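You operate a simulated robot arm through the tools that you are given. There is no shell and no other tool.

Carry out the task below with a simulated two-armed robot. There is one attempt and no reset: what you move stays moved.

Task
Torque the three sink screws with the blue torque driver.
Fine: screw two first, stop at each click, stand the driver back in its cup.

Only the result counts: the job must be done as asked and must still hold three seconds after the hand-in. Knocking over, shifting, dropping, spilling or breaking anything else fails it.

Robot
Two 7-joint arms with three-finger grippers on one trunk that stands fixed in place. Base frame: the origin is at the foot of the trunk, x ahead of it, y to its left, z up; the work surface is at about z = 0.878. Lengths are in m, angles in degrees, forces in N, time in s.
The left shoulder is at [0.07, 0.165, 1.188], the right one opposite. With the tool pointing down near the work surface each hand reaches from about 0.38 to 0.88 m from the base axis, measured 20 degrees to its own side. Payload 3.91 kg a hand.
The TCP of each hand is the grasp point between the finger pads, 0.03 m short of the fingertips. In the tool frame z runs along the fingers and y along their closing line. Largest opening 0.116 m; the body of the gripper starts 0.073 m behind the TCP.
Orientation is told as [roll, pitch, yaw] about the base's x, y, z axes, in that order, counted from this pose: with the fingers straight down and closing along the base's y, the tool's x points along the base's -x, its y along +y and its z along -z.

Tools
- The arms move only by the tool jog_arm. It takes "left_series", "right_series" or both (then of equal length, played together; a hand with none holds still); each is a list of rows, each an object (a shift or turn left out is 0, a gripper value left out holds the last) with "slide": the shift along the tool's x, y, z in m, a list of three; "turn": the turn, a rotation vector about the tool's x, y, z in degrees, a list of three; "gripper": the gripper command, from -1 (shut) to 1 (fully open), values between in proportion. In form: [{"slide": [tx, ty, tz], "turn": [rx, ry, rz], "gripper": gripper}, ...]. A call has 1 to 20 rows; each row is the pose to reach, as a shift and turn from the pose commanded when the call began, along the tool's axes at that moment. Rows are played at 5 a second. More than 0.05 m and 8.6 degrees between two rows, or a gripper value outside its range, and nothing of the call is played. Where a pose cannot be reached the arm comes as near as it can. A force on the tool above 40 N (or 10 N above the force at the start of the call, whichever is more), or a blocked arm, ends the call early, and 0.2 s more pass. The fingers move at their own pace (about 0.153 m/s each) and stop on an object; they squeeze with about 45 N. The grip force told is the motor's: it shows also when the fingers shut on nothing. Time passes only in rows, and 0.2 s behind the last, so rows that repeat a pose let the fingers close. The reply holds the time, the measured pose of the TCP, the force on the tool along the base axes, the opening and the grip force, in the units named above and with some noise, with the torque about the TCP (base axes, N m) and any sound that the robot's microphone picked up.
- Cameras (640 x 400 px; columns grow to the right, rows downward): "scene" is now at [0.1387, -0.0001, 1.5285]; the picture's right is [-0.01, -1.00, 0.00], its down [-0.50, 0.00, -0.87] and it looks along [0.87, -0.00, -0.50] (base axes); focal length 314 px, centre (320, 200). "left" rides on the left gripper at [0.075, 0.017, -0.088] in its tool frame; the picture's right is [-0.22, 0.97, 0.00], its down [-0.70, -0.16, -0.70] and it looks along [-0.68, -0.16, 0.71] (tool axes); focal length 247 px, centre (320, 200). "right" rides on the right gripper at [0.052, 0.056, -0.088] in its tool frame; the picture's right is [-0.73, 0.68, 0.00], its down [-0.49, -0.52, -0.70] and it looks along [-0.48, -0.51, 0.71] (tool axes); focal length 247 px, centre (320, 200). There is no depth. A picture from a camera that has moved, and an enlarged one, comes with that camera's place and axes in the base frame and with its lens. The place of the scene camera against the robot may be out by one fixed shift of up to 0.018 m in any direction.
- grab_frame(camera): a new picture of that camera. It takes no simulated time.
- raise_lower(by): slides the trunk up (or, below 0, down) by that many m; the arms and the scene camera ride with it, the base frame stays. It gives what a move gives, with no picture.
- turn_head(pan, tilt): turns the head with the scene camera to pan (to the left, within 86 degrees either way) and tilt (down, from -29 to 69), counted from straight ahead of the robot. It gives what a move gives.
- enlarge(camera, box): a new picture of the part [left, top, right, bottom] of that camera's present view, enlarged. It takes no simulated time.
- job_done(): hands the job in; it is judged then, once.

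Nothing tells you positions but the pictures and the camera data. Unless the task says otherwise, let go and move clear before handing in.

The tools are called after "Call:" as a command line: name --argument value ..., lists and objects as JSON in quotes. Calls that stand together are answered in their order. jog_arm: Moves the arms, as the interface text tells. Its arguments: {"type":"object","properties":{"left_series":{"type":"array","items":{"type":"object","properties":{"slide":{"type":"array","items":{"type":"number"}},"turn":{"type":"array","items":{"type":"number"}},"gripper":{"type":"number"}}}},"right_series":{"type":"array","items":{"type":"object","properties":{"slide":{"type":"array","items":{"type":"number"}},"turn":{"type":"array","items":{"type":"number"}},"gripper":{"type":"number"}}}}},"required":[]} The other tools are called the same way: raise_lower (by) slides the trunk up or down; turn_head (pan, tilt) turns the head that bears the scene camera; grab_frame (camera) takes a picture; enlarge (camera, box) takes an enlarged picture of a part of a camera's view; job_done () hands the job in.

At the start:

```text
time_s: 0.0
left_tcp_pos: [0.5733, 0.2387, 1.2394]
left_tool_rot: [0.0, 0.0, 0.0]
left_contact_force: [0.5, -0.5, 0.1]
left_moment: [0.01, 0.01, -0.02]
left_opening: 0.116
left_grip_force: 0.0
right_tcp_pos: [0.6486, -0.2907, 1.2818]
right_tool_rot: [-0.1, 0.0, 0.0]
right_contact_force: [0.8, 0.0, -0.4]
right_moment: [0.01, -0.01, 0.01]
right_opening: 0.1159
right_grip_force: 0.1
trunk travel left (down, up): [-0.725, 0.115]
head pan, tilt: [-0.3, 29.8]
```

scene: 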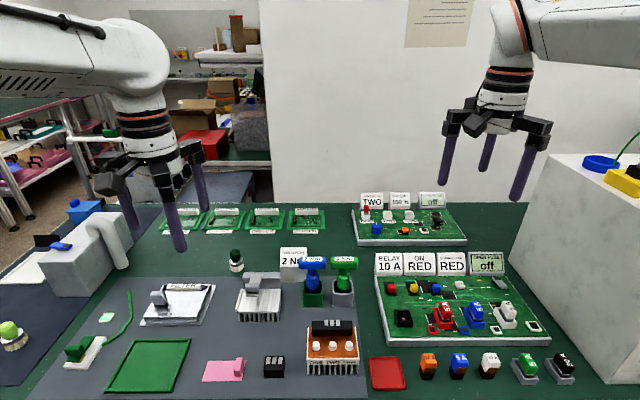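
right: 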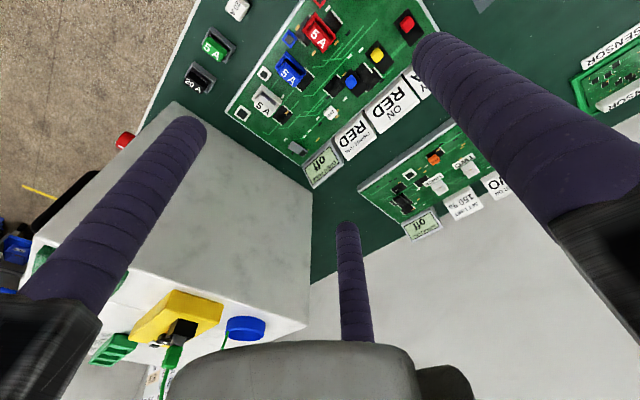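
left: 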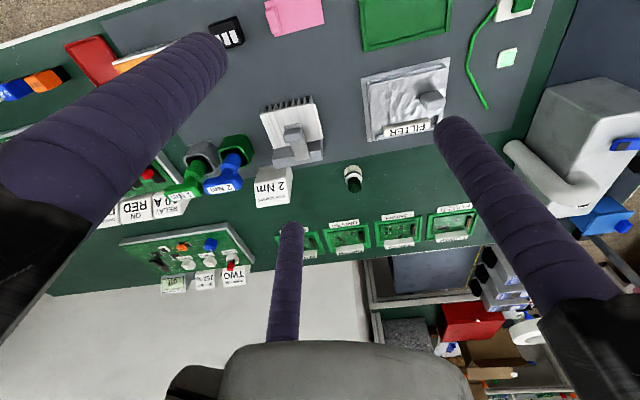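

I see a bench with a heat sink (orange board with three white screws), a blue and a green torque driver in cups behind it, and a card reading 2 Nm. I'll look closer before moving anything.

Call:
enlarge --camera "scene" --box '[220, 230, 380, 330]'

Call:
enlarge --camera "scene" --box '[280, 300, 400, 390]'

Call:
enlarge --camera "left" --box '[60, 0, 360, 220]'

Call:
enlarge --camera "scene" --box '[60, 260, 280, 400]'

```text
4.00 times, centred on (300, 280) of scene
camera zoom: at [0.1387, -0.0001, 1.5285], right [-0.01, -1.0, 0.0], down [-0.5, 0.0, -0.87], along [0.87, 0.0, -0.5], focal length 1257 px, centre (400, -120)
```

zoom: 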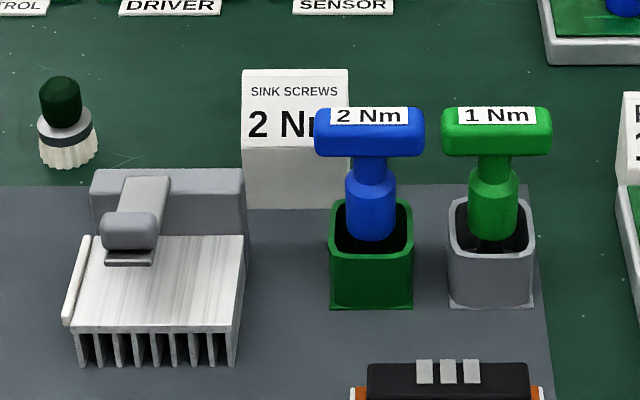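

```text
4.44 times, centred on (340, 345) of scene
camera zoom: at [0.1387, -0.0001, 1.5285], right [-0.01, -1.0, 0.0], down [-0.5, 0.0, -0.87], along [0.87, 0.0, -0.5], focal length 1397 px, centre (231, -444)
```

zoom: 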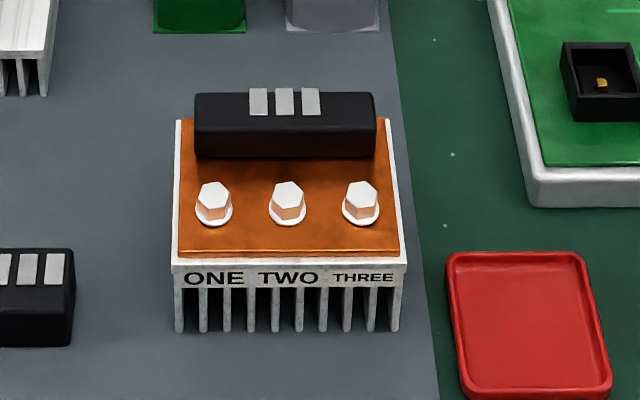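

```text
1.82 times, centred on (210, 110) of left
camera zoom: at [0.4981, 0.2575, 1.3275], right [0.22, 0.97, 0.0], down [0.7, -0.16, 0.7], along [0.68, -0.16, -0.71], focal length 449 px, centre (520, 364)
```

zoom: 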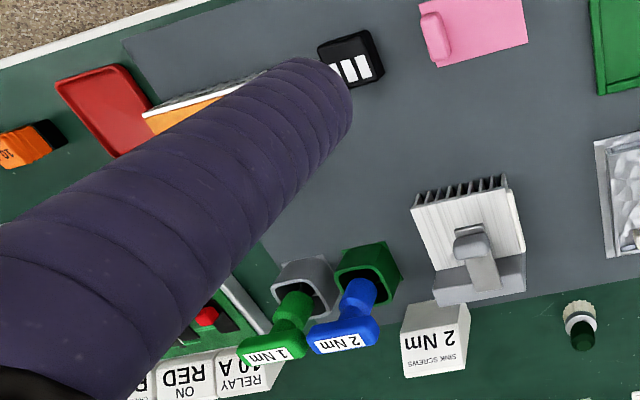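

```text
2.86 times, centred on (170, 330) of scene
camera zoom: at [0.1387, -0.0001, 1.5285], right [-0.01, -1.0, 0.0], down [-0.5, 0.0, -0.87], along [0.87, 0.0, -0.5], focal length 898 px, centre (749, -171)
```

zoom: 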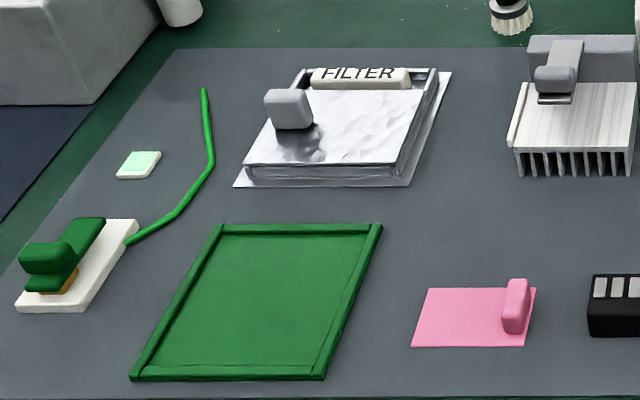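

I'll look at the grippers closely, because their shape matters for grasping the driver. The images seem to show more than two fingers.

Call:
enlarge --camera "scene" --box '[400, 40, 600, 220]'

Call:
enlarge --camera "scene" --box '[60, 80, 260, 260]'

Call:
grab_frame --camera "left"

```text
2.22 times, centred on (500, 130) of scene
camera zoom: at [0.1387, -0.0001, 1.5285], right [-0.01, -1.0, 0.0], down [-0.5, 0.0, -0.87], along [0.87, 0.0, -0.5], focal length 698 px, centre (-80, 356)
```

zoom: 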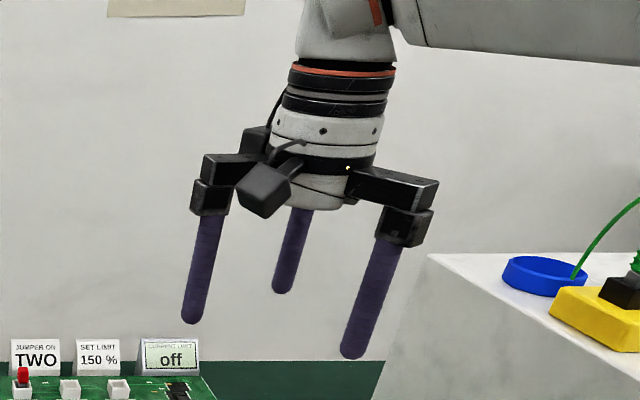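

```text
2.22 times, centred on (160, 170) of scene
camera zoom: at [0.1387, -0.0001, 1.5285], right [-0.01, -1.0, 0.0], down [-0.5, 0.0, -0.87], along [0.87, 0.0, -0.5], focal length 698 px, centre (676, 267)
```

zoom: 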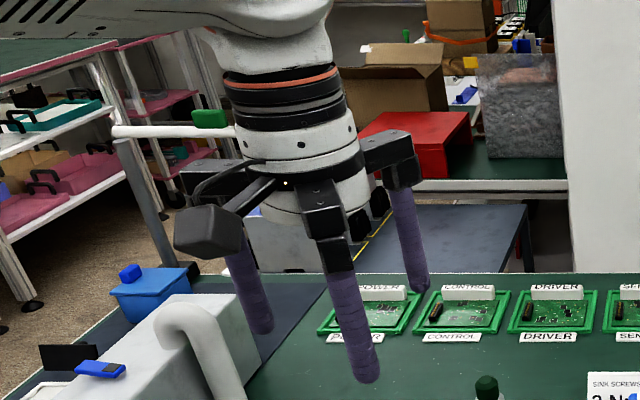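

```text
taken
camera left: at [0.4981, 0.2575, 1.3275], right [0.22, 0.97, 0.0], down [0.7, -0.16, 0.7], along [0.68, -0.16, -0.71], focal length 247 px, centre (320, 200)
```

left: 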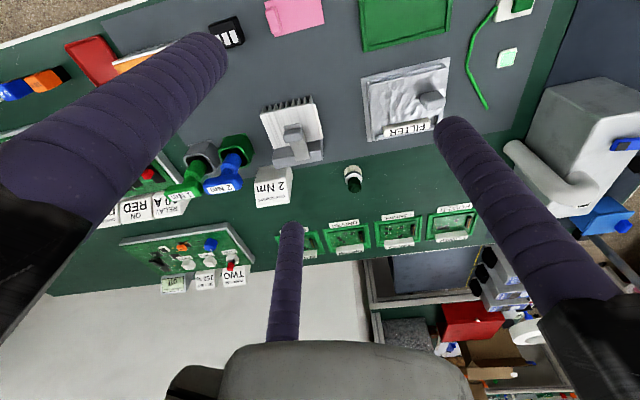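

Both hands show three fingers spaced 120° apart, not the two the interface text describes. I'll close them in free air and check from the pictures how they actually move.

Call:
jog_arm --left_series '[{"gripper": -1}, {"gripper": -1}, {"gripper": -1}, {"gripper": -1}]' --right_series '[{"gripper": -1}, {"gripper": -1}, {"gripper": -1}, {"gripper": -1}]'

Call:
grab_frame --camera "left"

Call:
grab_frame --camera "right"

Call:
enlarge --camera "scene" --box '[400, 40, 600, 220]'

```text
time_s: 1.0
left_tcp_pos: [0.5735, 0.2402, 1.2395]
left_tool_rot: [0.0, 0.0, 0.0]
left_contact_force: [0.3, 0.0, -0.3]
left_moment: [0.0, -0.01, 0.0]
left_opening: 0.0091
left_grip_force: 45.2
right_tcp_pos: [0.648, -0.29, 1.2816]
right_tool_rot: [0.0, -0.1, 0.0]
right_contact_force: [0.7, 0.5, 0.0]
right_moment: [-0.01, -0.03, -0.02]
right_opening: 0.0091
right_grip_force: 45.1
trunk travel left (down, up): [-0.725, 0.115]
head pan, tilt: [-0.3, 29.8]
```

```text
taken
camera left: at [0.498, 0.2575, 1.3275], right [0.22, 0.97, 0.0], down [0.7, -0.16, 0.7], along [0.68, -0.16, -0.71], focal length 247 px, centre (320, 200)
```

left: 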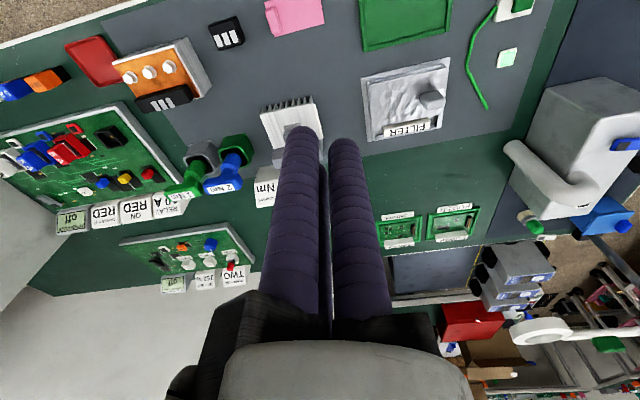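

```text
taken
camera right: at [0.5955, -0.2349, 1.3714], right [0.73, 0.68, 0.0], down [0.49, -0.52, 0.7], along [0.48, -0.51, -0.71], focal length 247 px, centre (320, 200)
```

right: 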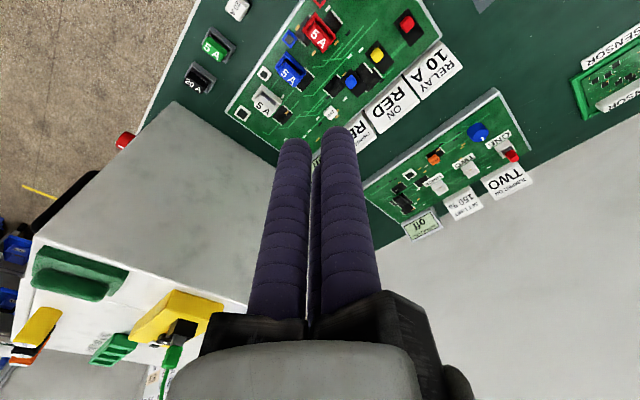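

```text
2.22 times, centred on (500, 130) of scene
camera zoom: at [0.1387, -0.0001, 1.5285], right [-0.01, -1.0, 0.0], down [-0.5, 0.0, -0.87], along [0.87, 0.0, -0.5], focal length 698 px, centre (-80, 356)
```

zoom: 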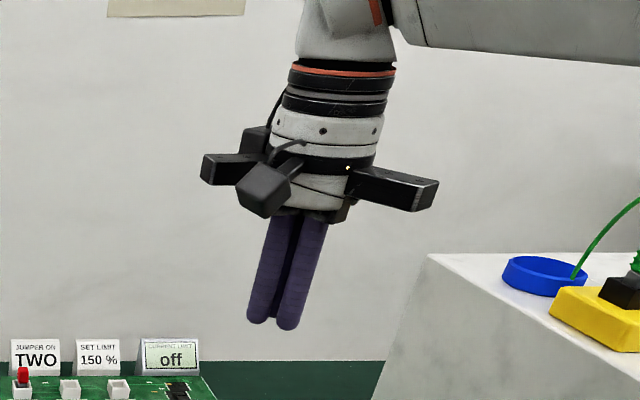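

The hands are three-jaw centric grippers: fingers at tool angles 90°, −30° and −150°, each about 17 mm thick. I'll plan the grasp around that rather than the two-finger text. Next I'll bring both hands a little closer to localise the driver and screws from the wrist cameras, and check the wrist's yaw range on the way.

Call:
jog_arm --left_series '[{"slide": [0.005, -0.01, 0.02]}, {"slide": [0.01, -0.02, 0.04]}, {"slide": [0.015, -0.03, 0.06]}, {"slide": [0.02, -0.04, 0.08]}, {"slide": [0.02, -0.04, 0.08]}, {"slide": [0.02, -0.04, 0.08]}, {"slide": [0.02, -0.04, 0.08]}, {"slide": [0.02, -0.04, 0.08]}, {"slide": [0.02, -0.04, 0.08]}, {"slide": [0.02, -0.04, 0.08]}, {"slide": [0.02, -0.04, 0.08]}]' --right_series '[{"slide": [0.009, 0.006, 0.011], "turn": [0, 0, -8]}, {"slide": [0.018, 0.012, 0.022], "turn": [0, 0, -16]}, {"slide": [0.027, 0.018, 0.033], "turn": [0, 0, -24]}, {"slide": [0.036, 0.024, 0.044], "turn": [0, 0, -32]}, {"slide": [0.045, 0.03, 0.055], "turn": [0, 0, -40]}, {"slide": [0.054, 0.036, 0.066], "turn": [0, 0, -48]}, {"slide": [0.063, 0.042, 0.077], "turn": [0, 0, -56]}, {"slide": [0.072, 0.048, 0.088], "turn": [0, 0, -64]}, {"slide": [0.081, 0.054, 0.099], "turn": [0, 0, -72]}, {"slide": [0.09, 0.06, 0.11], "turn": [0, 0, -80]}, {"slide": [0.098, 0.07, 0.12], "turn": [0, 0, -88]}]'

Call:
grab_frame --camera "left"

Call:
grab_frame --camera "right"

Call:
grab_frame --camera "scene"

```text
time_s: 3.4
left_tcp_pos: [0.5555, 0.1987, 1.1589]
left_tool_rot: [0.0, 0.0, 0.1]
left_contact_force: [-0.6, -0.5, 0.6]
left_moment: [-0.01, 0.01, 0.01]
left_opening: 0.0089
left_grip_force: 44.9
right_tcp_pos: [0.5515, -0.2213, 1.1624]
right_tool_rot: [-0.2, 0.0, 88.2]
right_contact_force: [0.4, -0.2, 0.2]
right_moment: [0.0, 0.03, 0.02]
right_opening: 0.0088
right_grip_force: 44.9
trunk travel left (down, up): [-0.725, 0.115]
head pan, tilt: [-0.3, 29.8]
```

```text
taken
camera left: at [0.4792, 0.2178, 1.2473], right [0.22, 0.97, 0.0], down [0.7, -0.16, 0.7], along [0.68, -0.16, -0.71], focal length 247 px, centre (320, 200)
```

left: 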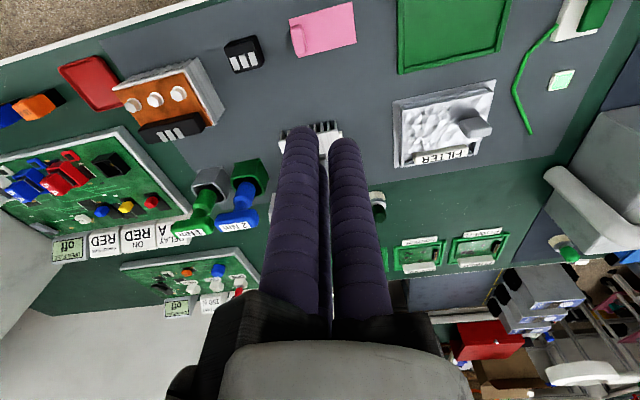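

```text
taken
camera right: at [0.4925, -0.2716, 1.2514], right [-0.66, 0.75, 0.0], down [0.54, 0.47, 0.7], along [0.53, 0.46, -0.71], focal length 247 px, centre (320, 200)
```

right: 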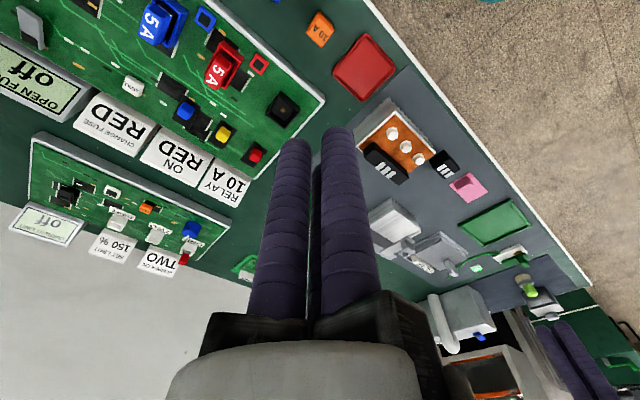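

```text
taken
camera scene: at [0.1387, 0.0001, 1.5286], right [-0.01, -1.0, 0.0], down [-0.5, 0.0, -0.87], along [0.87, -0.01, -0.5], focal length 314 px, centre (320, 200)
```

scene: 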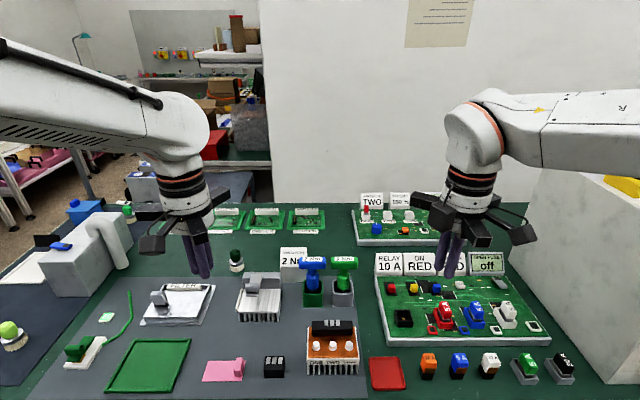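

Call:
enlarge --camera "left" --box '[160, 140, 300, 240]'

Call:
enlarge --camera "left" --box '[90, 40, 250, 160]'

Call:
enlarge --camera "right" --box '[330, 90, 490, 210]'

```text
4.00 times, centred on (230, 190) of left
camera zoom: at [0.4792, 0.2178, 1.2473], right [0.22, 0.97, 0.0], down [0.7, -0.16, 0.7], along [0.68, -0.16, -0.71], focal length 988 px, centre (680, 240)
```

zoom: 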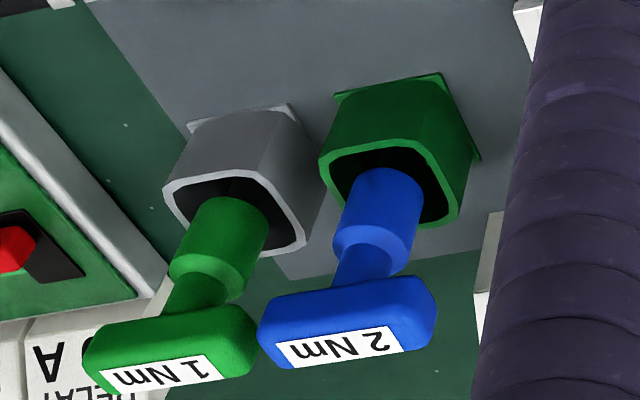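

```text
3.33 times, centred on (170, 100) of left
camera zoom: at [0.4792, 0.2178, 1.2473], right [0.22, 0.97, 0.0], down [0.7, -0.16, 0.7], along [0.68, -0.16, -0.71], focal length 823 px, centre (820, 533)
```

zoom: 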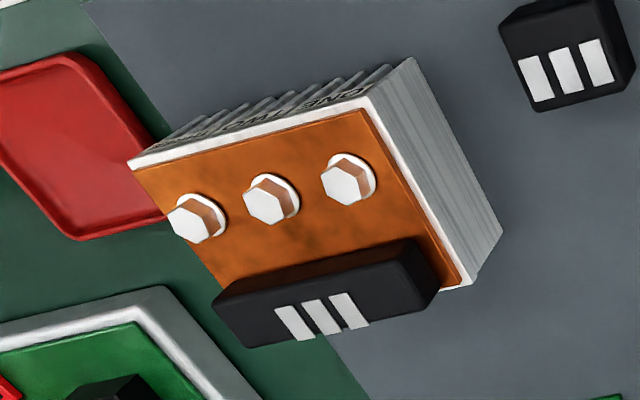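

```text
3.33 times, centred on (410, 150) of right
camera zoom: at [0.4925, -0.2716, 1.2514], right [-0.66, 0.75, 0.0], down [0.54, 0.47, 0.7], along [0.53, 0.46, -0.71], focal length 823 px, centre (20, 367)
```

zoom: 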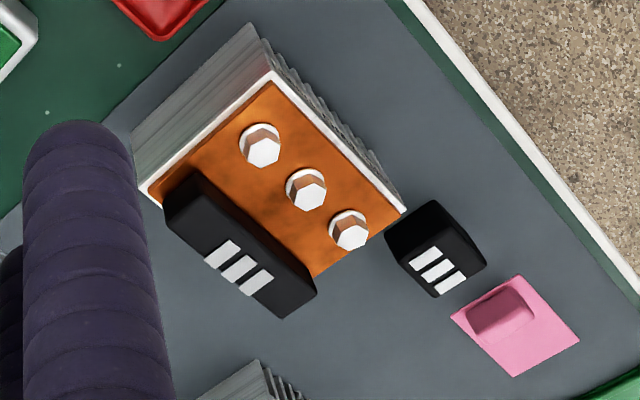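

The screws triangulate consistently from both wrist cameras, with tops at z ≈ 0.919: ONE (0.564, 0.005), TWO (0.564, −0.031), THREE (0.563, −0.064). I'll move the right hand to get a second, unobstructed view of the blue driver and its cup.

Call:
jog_arm --right_series '[{"slide": [-0.009, -0.037, 0]}, {"slide": [-0.018, -0.075, 0]}, {"slide": [-0.027, -0.112, 0]}, {"slide": [-0.035, -0.149, 0]}, {"slide": [-0.035, -0.149, 0]}]'

Call:
grab_frame --camera "right"

Call:
enlarge --camera "right" --box '[370, 120, 510, 220]'

```text
time_s: 4.6
left_tcp_pos: [0.5547, 0.1991, 1.1603]
left_tool_rot: [0.0, -0.1, 0.1]
left_contact_force: [-1.2, -0.9, 0.9]
left_moment: [0.02, 0.0, -0.01]
left_opening: 0.0091
left_grip_force: 45.0
right_tcp_pos: [0.6993, -0.1903, 1.1624]
right_tool_rot: [-0.1, 0.0, 88.1]
right_contact_force: [-0.6, 0.0, -0.6]
right_moment: [0.0, -0.04, -0.02]
right_opening: 0.009
right_grip_force: 44.5
trunk travel left (down, up): [-0.725, 0.115]
head pan, tilt: [-0.3, 29.8]
```

```text
taken
camera right: at [0.6415, -0.241, 1.2514], right [-0.66, 0.75, 0.0], down [0.54, 0.47, 0.7], along [0.53, 0.46, -0.71], focal length 247 px, centre (320, 200)
```

right: 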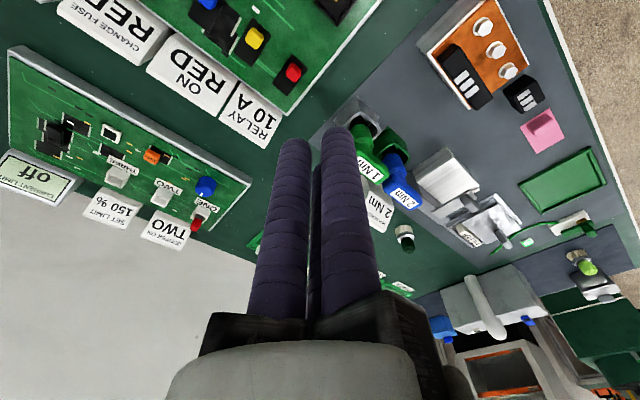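

```text
4.00 times, centred on (440, 170) of right
camera zoom: at [0.6415, -0.241, 1.2514], right [-0.66, 0.75, 0.0], down [0.54, 0.47, 0.7], along [0.53, 0.46, -0.71], focal length 988 px, centre (-160, 320)
```

zoom: 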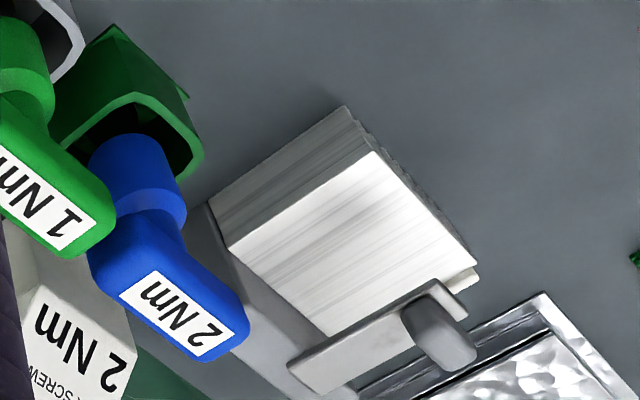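

Driver and cup agree across both cameras. The bar-top centre is at about (0.749, 0.016, 0.994), the cup is centred near (0.7515, 0.015), and the mat is at z ≈ 0.85, lower than the stated 0.878. I'll bring the left camera in for a close side view of the driver's bar thickness and heights before grasping.

Call:
jog_arm --left_series '[{"slide": [-0.011, -0.006, 0.0], "turn": [0, 0, 8.2]}, {"slide": [-0.023, -0.013, 0.0], "turn": [0, 0, 16.4]}, {"slide": [-0.034, -0.019, 0.01], "turn": [0, 0, 24.6]}, {"slide": [-0.045, -0.025, 0.02], "turn": [0, 0, 32.8]}, {"slide": [-0.057, -0.031, 0.03], "turn": [0, 0, 41]}, {"slide": [-0.068, -0.038, 0.04], "turn": [0, 0, 49.2]}, {"slide": [-0.08, -0.044, 0.05], "turn": [0, 0, 57.4]}, {"slide": [-0.091, -0.05, 0.06], "turn": [0, 0, 65.6]}, {"slide": [-0.102, -0.056, 0.07], "turn": [0, 0, 73.8]}, {"slide": [-0.114, -0.063, 0.075], "turn": [0, 0, 82]}, {"slide": [-0.125, -0.069, 0.08], "turn": [0, 0, 90]}, {"slide": [-0.125, -0.069, 0.08], "turn": [0, 0, 90]}]'

Call:
grab_frame --camera "left"

Call:
enlarge --camera "left" --box '[350, 120, 510, 240]'

```text
time_s: 7.2
left_tcp_pos: [0.6799, 0.1316, 1.0798]
left_tool_rot: [0.1, -0.1, -90.1]
left_contact_force: [0.2, -0.5, 0.2]
left_moment: [0.01, 0.0, 0.0]
left_opening: 0.0089
left_grip_force: 45.1
right_tcp_pos: [0.7014, -0.1889, 1.1621]
right_tool_rot: [0.0, 0.1, 87.9]
right_contact_force: [-0.6, 0.3, 0.0]
right_moment: [-0.02, -0.01, 0.01]
right_opening: 0.0089
right_grip_force: 44.9
trunk travel left (down, up): [-0.725, 0.115]
head pan, tilt: [-0.3, 29.8]
```

```text
taken
camera left: at [0.6952, 0.2068, 1.1683], right [0.97, -0.22, 0.0], down [-0.16, -0.7, 0.7], along [-0.16, -0.68, -0.71], focal length 247 px, centre (320, 200)
```

left: 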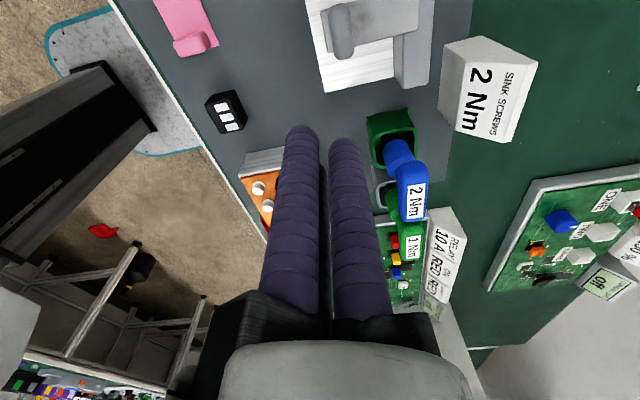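

```text
3.33 times, centred on (430, 180) of left
camera zoom: at [0.6952, 0.2068, 1.1683], right [0.97, -0.22, 0.0], down [-0.16, -0.7, 0.7], along [-0.16, -0.68, -0.71], focal length 823 px, centre (-47, 267)
```

zoom: 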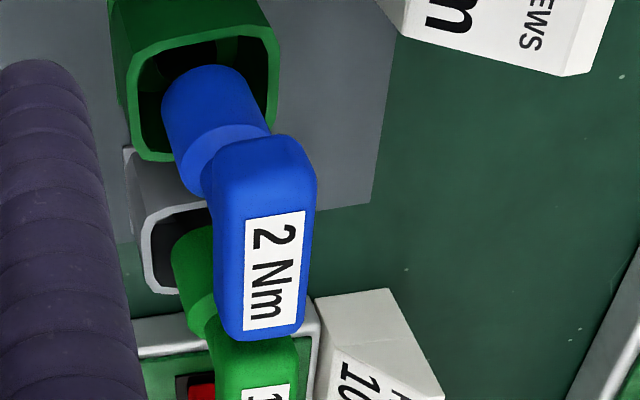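

The bar is about 24 mm thick and 69 mm long, spanning z ≈ 0.970–0.994 with a wider body below it. The green driver's bar is only about 1 cm away. I'll move the left hand clear and bring the right hand above the blue bar at yaw 90, so one finger is in front and two are behind, with the fingers partly open.

Call:
jog_arm --left_series '[{"slide": [0.03, -0.015, 0]}, {"slide": [0.06, -0.03, 0]}, {"slide": [0.09, -0.045, 0]}, {"slide": [0.12, -0.06, 0]}, {"slide": [0.12, -0.06, 0]}, {"slide": [0.12, -0.06, 0]}, {"slide": [0.12, -0.06, 0]}, {"slide": [0.12, -0.06, 0]}, {"slide": [0.12, -0.06, 0]}]' --right_series '[{"gripper": 0.3}, {"slide": [-0.03, -0.007, 0.0], "turn": [0, 0, -1], "gripper": 0.3}, {"slide": [-0.06, -0.014, 0.0], "turn": [0, 0, -2], "gripper": 0.3}, {"slide": [-0.09, -0.021, 0.01], "turn": [0, 0, -2], "gripper": 0.3}, {"slide": [-0.12, -0.028, 0.02], "turn": [0, 0, -2], "gripper": 0.3}, {"slide": [-0.15, -0.036, 0.03], "turn": [0, 0, -2], "gripper": 0.3}, {"slide": [-0.18, -0.043, 0.04], "turn": [0, 0, -2], "gripper": 0.3}, {"slide": [-0.2086, -0.0503, 0.06], "turn": [0, 0, -2], "gripper": 0.3}, {"slide": [-0.2086, -0.0503, 0.0825], "turn": [0, 0, -2], "gripper": 0.3}]'

Call:
grab_frame --camera "right"

Call:
grab_frame --camera "left"

Call:
grab_frame --camera "scene"

```text
time_s: 9.2
left_tcp_pos: [0.6199, 0.2484, 1.0794]
left_tool_rot: [0.0, 0.0, -90.0]
left_contact_force: [-0.6, -0.8, 0.2]
left_moment: [0.05, -0.03, 0.03]
left_opening: 0.009
left_grip_force: 45.0
right_tcp_pos: [0.7581, 0.0136, 1.0807]
right_tool_rot: [0.1, -0.1, 90.0]
right_contact_force: [-0.9, -0.1, -0.7]
right_moment: [0.04, 0.02, -0.03]
right_opening: 0.0757
right_grip_force: 0.1
trunk travel left (down, up): [-0.725, 0.115]
head pan, tilt: [-0.3, 29.8]
```

```text
taken
camera right: at [0.7018, -0.0376, 1.1694], right [-0.68, 0.73, 0.0], down [0.52, 0.49, 0.7], along [0.51, 0.48, -0.71], focal length 247 px, centre (320, 200)
```

right: 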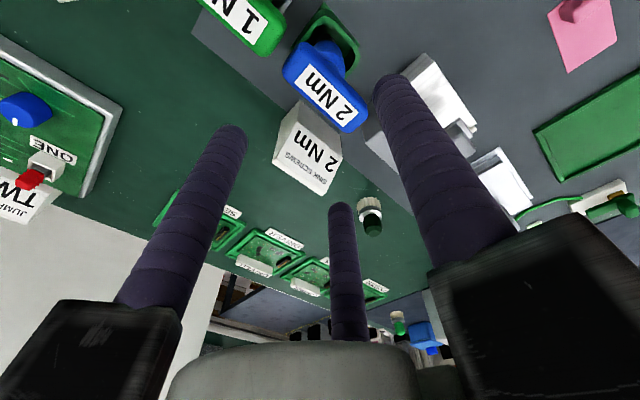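

```text
taken
camera left: at [0.6351, 0.3241, 1.1674], right [0.97, -0.22, 0.0], down [-0.16, -0.7, 0.7], along [-0.16, -0.68, -0.72], focal length 247 px, centre (320, 200)
```

left: 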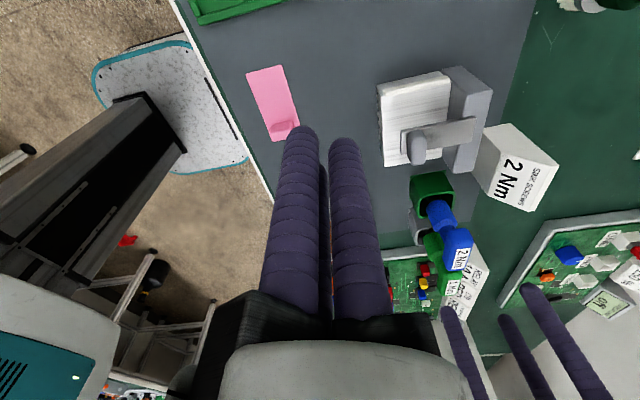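

```text
taken
camera scene: at [0.1392, -0.0017, 1.5285], right [-0.01, -1.0, 0.0], down [-0.5, 0.0, -0.87], along [0.87, 0.0, -0.5], focal length 314 px, centre (320, 200)
```

scene: 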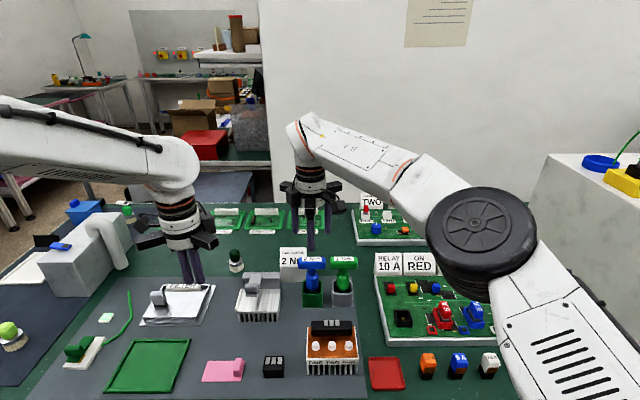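

Call:
enlarge --camera "right" --box '[250, 0, 410, 140]'

Call:
enlarge --camera "left" --box '[380, 160, 620, 400]'

Call:
enlarge --camera "scene" --box '[260, 160, 400, 320]'

```text
2.86 times, centred on (330, 70) of right
camera zoom: at [0.7018, -0.0376, 1.1694], right [-0.68, 0.73, 0.0], down [0.52, 0.49, 0.7], along [0.51, 0.48, -0.71], focal length 706 px, centre (291, 571)
```

zoom: 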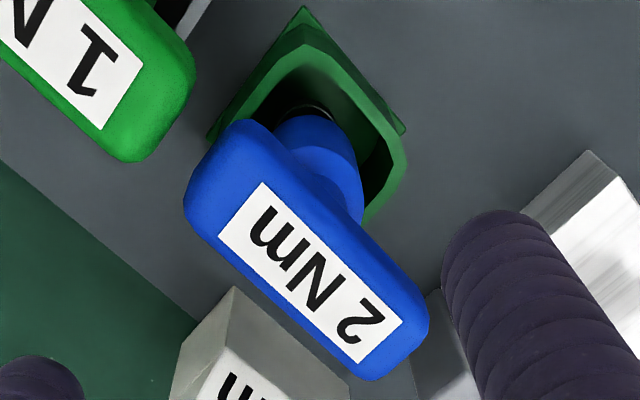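

```text
1.67 times, centred on (500, 280) of left
camera zoom: at [0.6351, 0.3241, 1.1674], right [0.97, -0.22, 0.0], down [-0.16, -0.7, 0.7], along [-0.16, -0.68, -0.72], focal length 412 px, centre (20, 67)
```

zoom: 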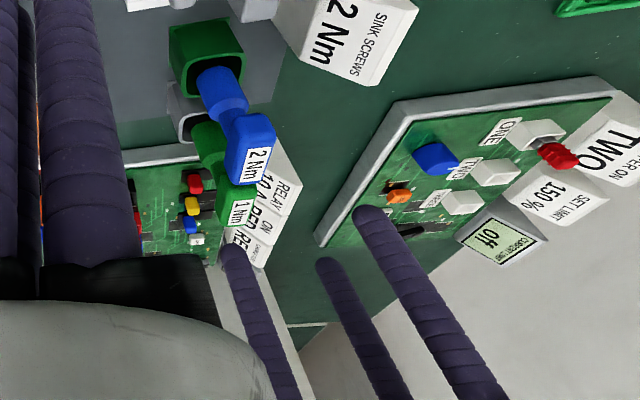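

```text
2.50 times, centred on (330, 240) of scene
camera zoom: at [0.1392, -0.0017, 1.5285], right [-0.01, -1.0, 0.0], down [-0.5, 0.0, -0.87], along [0.87, 0.0, -0.5], focal length 786 px, centre (295, 100)
```

zoom: 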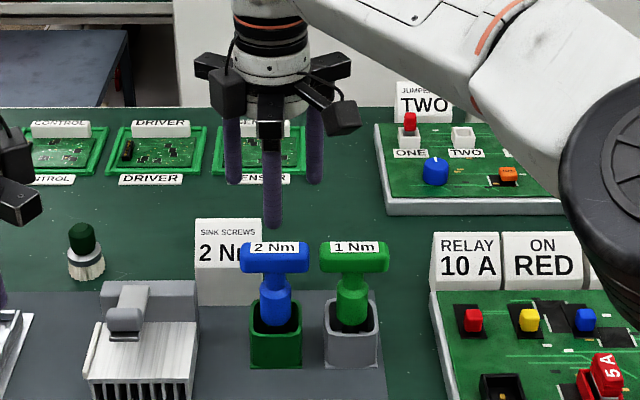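

The bar centre sits at about (−8, −1) mm from the TCP, as intended for the three-finger grip. I'll descend partway and check finger clearance on the pictures.

Call:
jog_arm --right_series '[{"slide": [0, 0, 0.015], "gripper": 0.3}, {"slide": [0, 0, 0.03], "gripper": 0.3}, {"slide": [0, 0, 0.045], "gripper": 0.3}, {"slide": [0, 0, 0.058], "gripper": 0.3}, {"slide": [0, 0, 0.065], "gripper": 0.3}, {"slide": [0, 0, 0.07], "gripper": 0.3}, {"slide": [0, 0, 0.07], "gripper": 0.3}]'

Call:
grab_frame --camera "right"

Call:
enlarge --camera "left" --box '[380, 160, 540, 280]'

Call:
enlarge --camera "scene" --box '[260, 220, 380, 310]'

```text
time_s: 10.8
left_tcp_pos: [0.6193, 0.2492, 1.0783]
left_tool_rot: [0.0, 0.0, -89.9]
left_contact_force: [-0.1, -0.4, 0.9]
left_moment: [0.02, -0.01, 0.02]
left_opening: 0.009
left_grip_force: 45.5
right_tcp_pos: [0.7579, 0.0159, 1.0101]
right_tool_rot: [0.0, 0.0, 90.1]
right_contact_force: [0.0, 0.2, 0.1]
right_moment: [-0.01, -0.02, 0.01]
right_opening: 0.0752
right_grip_force: 0.1
trunk travel left (down, up): [-0.725, 0.115]
head pan, tilt: [-0.3, 29.8]
```

```text
taken
camera right: at [0.7011, -0.0364, 1.0991], right [-0.68, 0.73, 0.0], down [0.52, 0.49, 0.7], along [0.51, 0.48, -0.71], focal length 247 px, centre (320, 200)
```

right: 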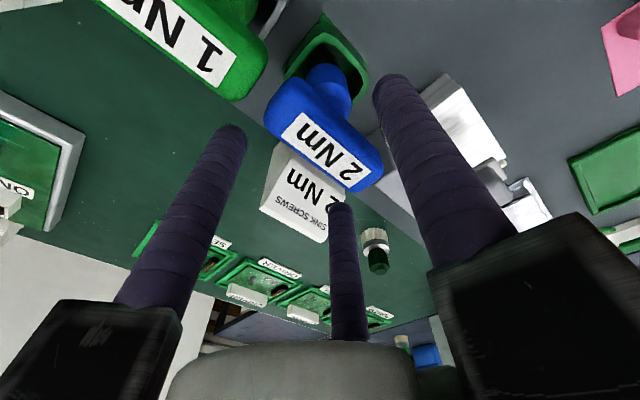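

```text
3.33 times, centred on (460, 220) of left
camera zoom: at [0.6348, 0.3254, 1.1671], right [0.97, -0.22, 0.0], down [-0.16, -0.7, 0.7], along [-0.16, -0.68, -0.71], focal length 823 px, centre (-147, 133)
```

zoom: 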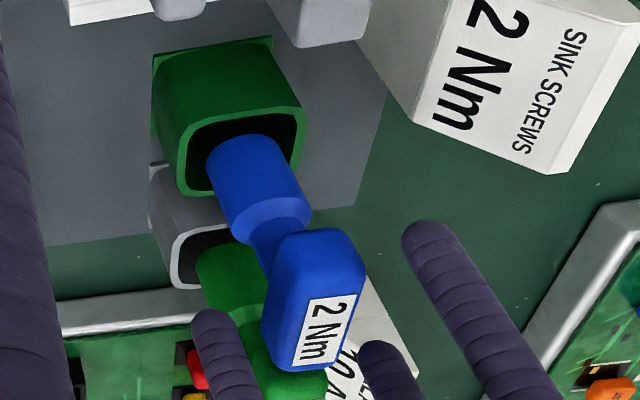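

```text
4.44 times, centred on (320, 265) of scene
camera zoom: at [0.1389, -0.0001, 1.5285], right [-0.01, -1.0, 0.0], down [-0.5, 0.0, -0.87], along [0.87, 0.0, -0.5], focal length 1397 px, centre (320, -89)
```

zoom: 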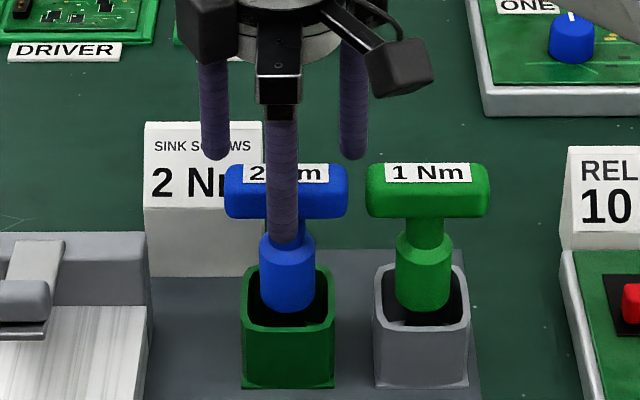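

Clearance looks good on all sides: one finger in front, two behind, and none near the green driver. I'll descend the last 22 mm and close slowly in steps.

Call:
jog_arm --right_series '[{"slide": [0, 0, 0.008], "gripper": 0.3}, {"slide": [0, 0, 0.016], "gripper": 0.3}, {"slide": [0, 0, 0.022], "gripper": 0.3}, {"slide": [0, 0, 0.022], "gripper": 0.3}]'

Call:
enlarge --camera "right" --box '[200, 20, 440, 240]'

Call:
enlarge --camera "scene" --box '[260, 220, 380, 310]'

Call:
enlarge --camera "left" --box '[380, 160, 540, 280]'

```text
time_s: 11.8
left_tcp_pos: [0.6179, 0.25, 1.0786]
left_tool_rot: [0.0, 0.1, -89.9]
left_contact_force: [0.3, -0.5, 0.2]
left_moment: [0.01, 0.01, -0.02]
left_opening: 0.0093
left_grip_force: 45.3
right_tcp_pos: [0.7578, 0.015, 0.9886]
right_tool_rot: [0.0, 0.0, 90.0]
right_contact_force: [0.1, -0.3, -0.6]
right_moment: [0.02, -0.01, 0.02]
right_opening: 0.0753
right_grip_force: 0.0
trunk travel left (down, up): [-0.725, 0.115]
head pan, tilt: [-0.3, 29.8]
```

```text
1.82 times, centred on (320, 130) of right
camera zoom: at [0.701, -0.0369, 1.077], right [-0.68, 0.73, 0.0], down [0.52, 0.49, 0.7], along [0.51, 0.48, -0.71], focal length 449 px, centre (320, 327)
```

zoom: 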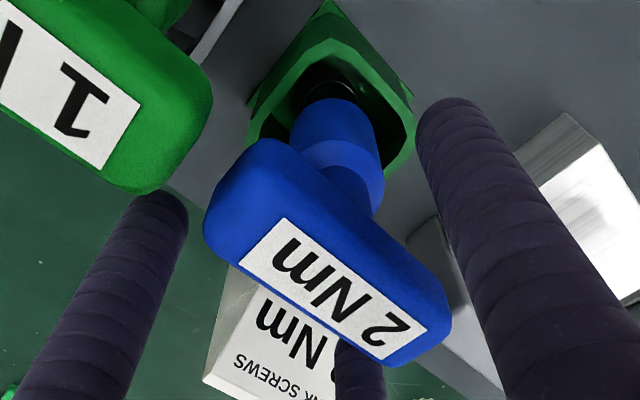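

```text
4.44 times, centred on (320, 265) of scene
camera zoom: at [0.1388, 0.0, 1.5285], right [-0.01, -1.0, 0.0], down [-0.5, 0.0, -0.87], along [0.87, -0.01, -0.5], focal length 1397 px, centre (320, -89)
```

zoom: 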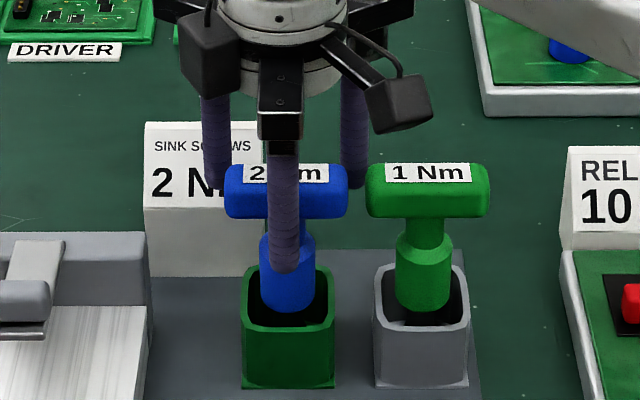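

```text
3.33 times, centred on (460, 220) of left
camera zoom: at [0.6347, 0.3255, 1.1671], right [0.97, -0.22, 0.0], down [-0.16, -0.7, 0.7], along [-0.16, -0.68, -0.71], focal length 823 px, centre (-147, 133)
```

zoom: 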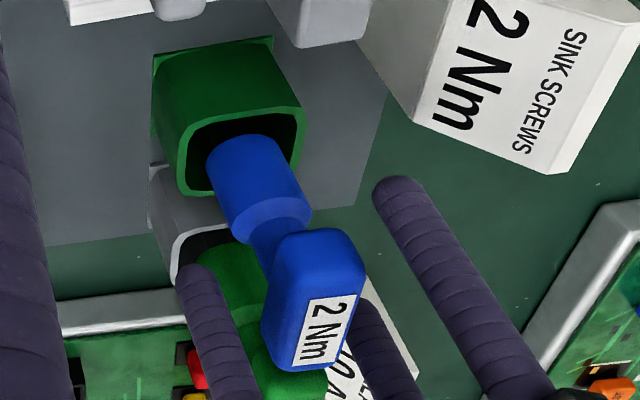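

Call:
jog_arm --right_series '[{"gripper": 0.15}, {"gripper": 0.0}, {"gripper": -0.1}, {"gripper": -0.1}]'

Call:
enlarge --camera "right" --box '[200, 20, 440, 240]'

Call:
enlarge --camera "left" --box '[380, 160, 540, 280]'

```text
time_s: 12.8
left_tcp_pos: [0.6188, 0.249, 1.078]
left_tool_rot: [0.0, 0.0, -89.9]
left_contact_force: [-1.0, -0.1, 0.3]
left_moment: [0.01, -0.02, 0.01]
left_opening: 0.0087
left_grip_force: 45.0
right_tcp_pos: [0.7569, 0.0166, 0.988]
right_tool_rot: [-0.1, 0.0, 90.0]
right_contact_force: [0.4, 0.2, 0.9]
right_moment: [0.01, -0.01, 0.01]
right_opening: 0.0524
right_grip_force: 0.1
trunk travel left (down, up): [-0.725, 0.115]
head pan, tilt: [-0.3, 29.8]
```

```text
1.82 times, centred on (320, 130) of right
camera zoom: at [0.701, -0.037, 1.0771], right [-0.68, 0.73, 0.0], down [0.52, 0.49, 0.7], along [0.51, 0.48, -0.71], focal length 449 px, centre (320, 327)
```

zoom: 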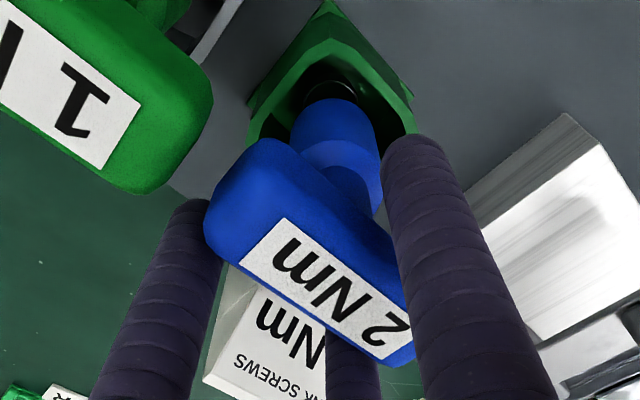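

```text
3.33 times, centred on (460, 220) of left
camera zoom: at [0.6347, 0.3255, 1.1671], right [0.97, -0.22, 0.0], down [-0.16, -0.7, 0.7], along [-0.16, -0.68, -0.71], focal length 823 px, centre (-147, 133)
```

zoom: 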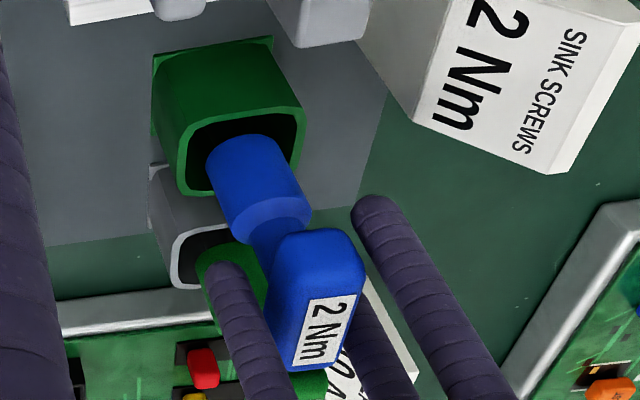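

Call:
jog_arm --right_series '[{"gripper": -0.14}, {"gripper": -0.18}, {"gripper": -0.18}]'

Call:
enlarge --camera "left" --box '[400, 180, 500, 255]'

Call:
enlarge --camera "right" --box '[240, 60, 400, 200]'

```text
time_s: 13.6
left_tcp_pos: [0.6186, 0.2489, 1.0778]
left_tool_rot: [0.0, 0.0, -89.9]
left_contact_force: [0.4, 0.1, 0.7]
left_moment: [0.01, 0.0, 0.01]
left_opening: 0.0091
left_grip_force: 45.4
right_tcp_pos: [0.7574, 0.0154, 0.9878]
right_tool_rot: [0.0, 0.0, 90.0]
right_contact_force: [0.5, 0.2, -0.2]
right_moment: [-0.02, 0.0, 0.0]
right_opening: 0.0475
right_grip_force: 0.1
trunk travel left (down, up): [-0.725, 0.115]
head pan, tilt: [-0.3, 29.8]
```

```text
5.33 times, centred on (450, 218) of left
camera zoom: at [0.6347, 0.3255, 1.1671], right [0.97, -0.22, 0.0], down [-0.16, -0.7, 0.7], along [-0.16, -0.68, -0.71], focal length 1317 px, centre (-373, 107)
```

zoom: 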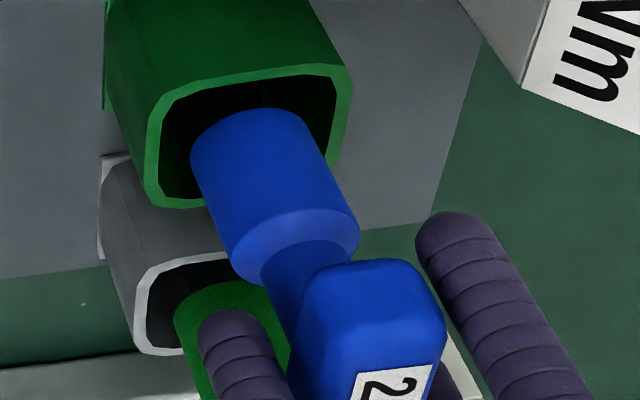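

```text
2.86 times, centred on (320, 130) of right
camera zoom: at [0.701, -0.037, 1.077], right [-0.68, 0.73, 0.0], down [0.52, 0.49, 0.7], along [0.51, 0.48, -0.71], focal length 706 px, centre (320, 400)
```

zoom: 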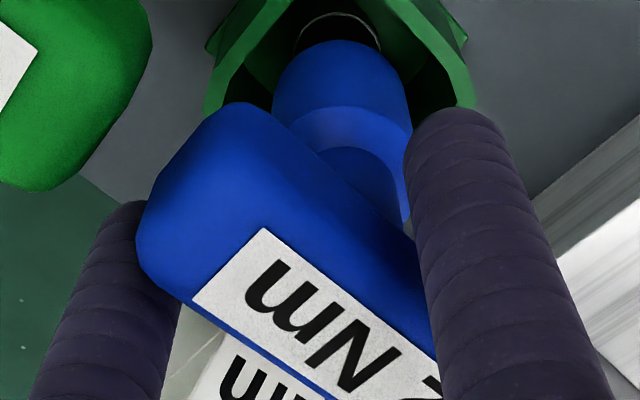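

Call:
jog_arm --right_series '[{"gripper": -0.21}, {"gripper": -0.24}, {"gripper": -0.24}]'

Call:
enlarge --camera "left" --box '[400, 180, 500, 255]'

Call:
enlarge --camera "right" --box '[240, 60, 400, 200]'

```text
time_s: 14.4
left_tcp_pos: [0.6181, 0.25, 1.0795]
left_tool_rot: [0.1, -0.1, -89.9]
left_contact_force: [0.1, 0.7, 1.0]
left_moment: [-0.01, -0.02, 0.0]
left_opening: 0.0089
left_grip_force: 44.8
right_tcp_pos: [0.7581, 0.0159, 0.9895]
right_tool_rot: [0.1, -0.1, 90.0]
right_contact_force: [-0.4, 0.2, 0.2]
right_moment: [-0.01, 0.01, 0.02]
right_opening: 0.0441
right_grip_force: 0.0
trunk travel left (down, up): [-0.725, 0.115]
head pan, tilt: [-0.3, 29.8]
```

```text
5.33 times, centred on (450, 218) of left
camera zoom: at [0.6347, 0.3255, 1.1671], right [0.97, -0.22, 0.0], down [-0.16, -0.7, 0.7], along [-0.16, -0.68, -0.71], focal length 1317 px, centre (-373, 107)
```

zoom: 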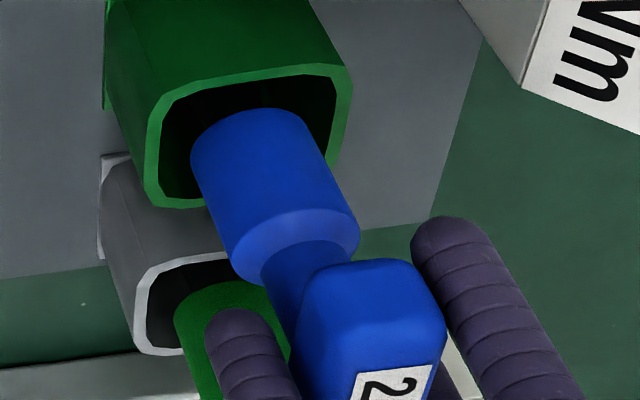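

```text
2.86 times, centred on (320, 130) of right
camera zoom: at [0.701, -0.037, 1.077], right [-0.68, 0.73, 0.0], down [0.52, 0.49, 0.7], along [0.51, 0.48, -0.71], focal length 706 px, centre (320, 400)
```

zoom: 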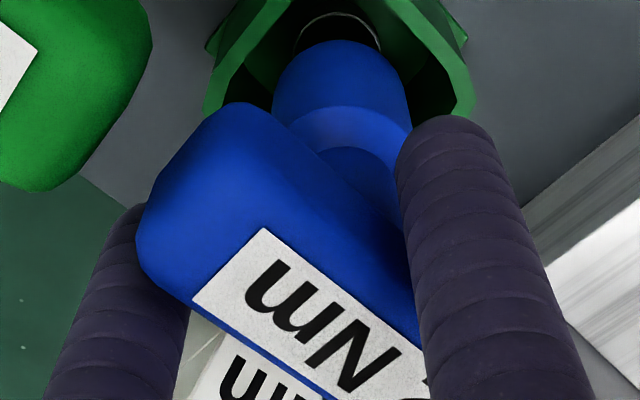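

Call:
jog_arm --right_series '[{"gripper": -0.27}, {"gripper": -0.3}, {"gripper": -0.3}]'

Call:
enlarge --camera "left" --box '[400, 180, 500, 255]'

Call:
enlarge --camera "right" --box '[240, 60, 400, 200]'

```text
time_s: 15.2
left_tcp_pos: [0.6184, 0.2497, 1.0771]
left_tool_rot: [0.0, 0.0, -89.8]
left_contact_force: [-0.2, -0.3, 0.7]
left_moment: [0.01, 0.0, 0.02]
left_opening: 0.0088
left_grip_force: 45.4
right_tcp_pos: [0.7578, 0.0166, 0.988]
right_tool_rot: [0.1, -0.1, 90.0]
right_contact_force: [-0.3, -0.1, -0.6]
right_moment: [0.02, 0.05, 0.05]
right_opening: 0.0405
right_grip_force: 0.1
trunk travel left (down, up): [-0.725, 0.115]
head pan, tilt: [-0.3, 29.8]
```

```text
5.33 times, centred on (450, 218) of left
camera zoom: at [0.6347, 0.3255, 1.1671], right [0.97, -0.22, 0.0], down [-0.16, -0.7, 0.7], along [-0.16, -0.68, -0.71], focal length 1317 px, centre (-373, 107)
```

zoom: 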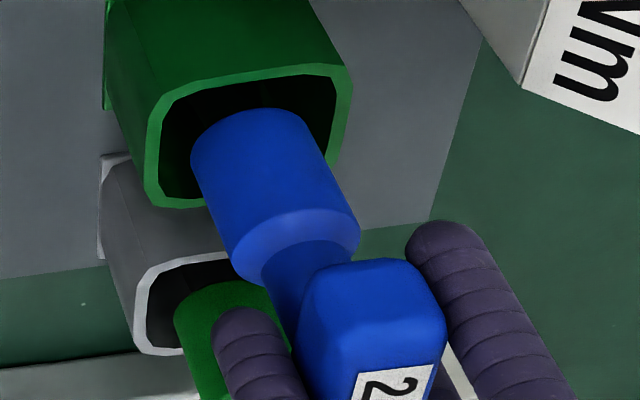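

```text
2.86 times, centred on (320, 130) of right
camera zoom: at [0.701, -0.037, 1.0771], right [-0.68, 0.73, 0.0], down [0.52, 0.49, 0.7], along [0.51, 0.48, -0.71], focal length 706 px, centre (320, 400)
```

zoom: 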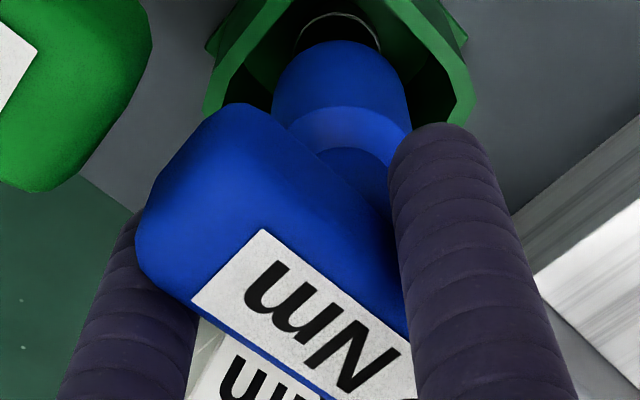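

Call:
jog_arm --right_series '[{"gripper": -0.33}, {"gripper": -0.36}, {"gripper": -0.36}]'

Call:
enlarge --camera "left" --box '[400, 180, 500, 255]'

Call:
enlarge --camera "right" --box '[240, 60, 400, 200]'

```text
time_s: 16.0
left_tcp_pos: [0.6191, 0.2495, 1.0787]
left_tool_rot: [0.0, 0.0, -89.9]
left_contact_force: [-0.1, 0.1, -0.3]
left_moment: [0.02, 0.01, -0.01]
left_opening: 0.0089
left_grip_force: 44.8
right_tcp_pos: [0.7568, 0.0165, 0.9878]
right_tool_rot: [0.0, 0.0, 90.0]
right_contact_force: [-0.3, 0.4, 0.7]
right_moment: [0.0, 0.01, -0.03]
right_opening: 0.0393
right_grip_force: 45.5
trunk travel left (down, up): [-0.725, 0.115]
head pan, tilt: [-0.3, 29.8]
```

```text
5.33 times, centred on (450, 218) of left
camera zoom: at [0.6347, 0.3255, 1.1671], right [0.97, -0.22, 0.0], down [-0.16, -0.7, 0.7], along [-0.16, -0.68, -0.71], focal length 1317 px, centre (-373, 107)
```

zoom: 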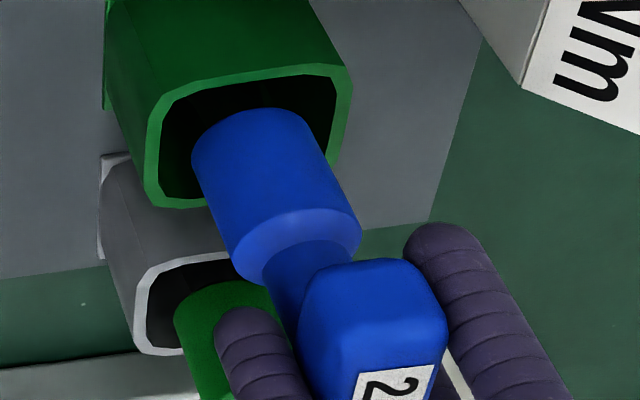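

```text
2.86 times, centred on (320, 130) of right
camera zoom: at [0.701, -0.0369, 1.0771], right [-0.68, 0.73, 0.0], down [0.52, 0.49, 0.7], along [0.51, 0.48, -0.71], focal length 706 px, centre (320, 400)
```

zoom: 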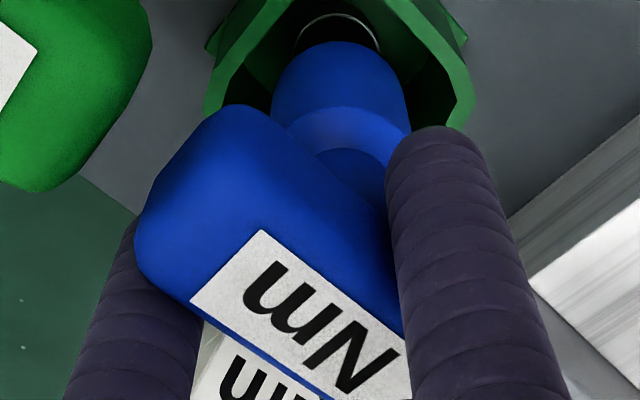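

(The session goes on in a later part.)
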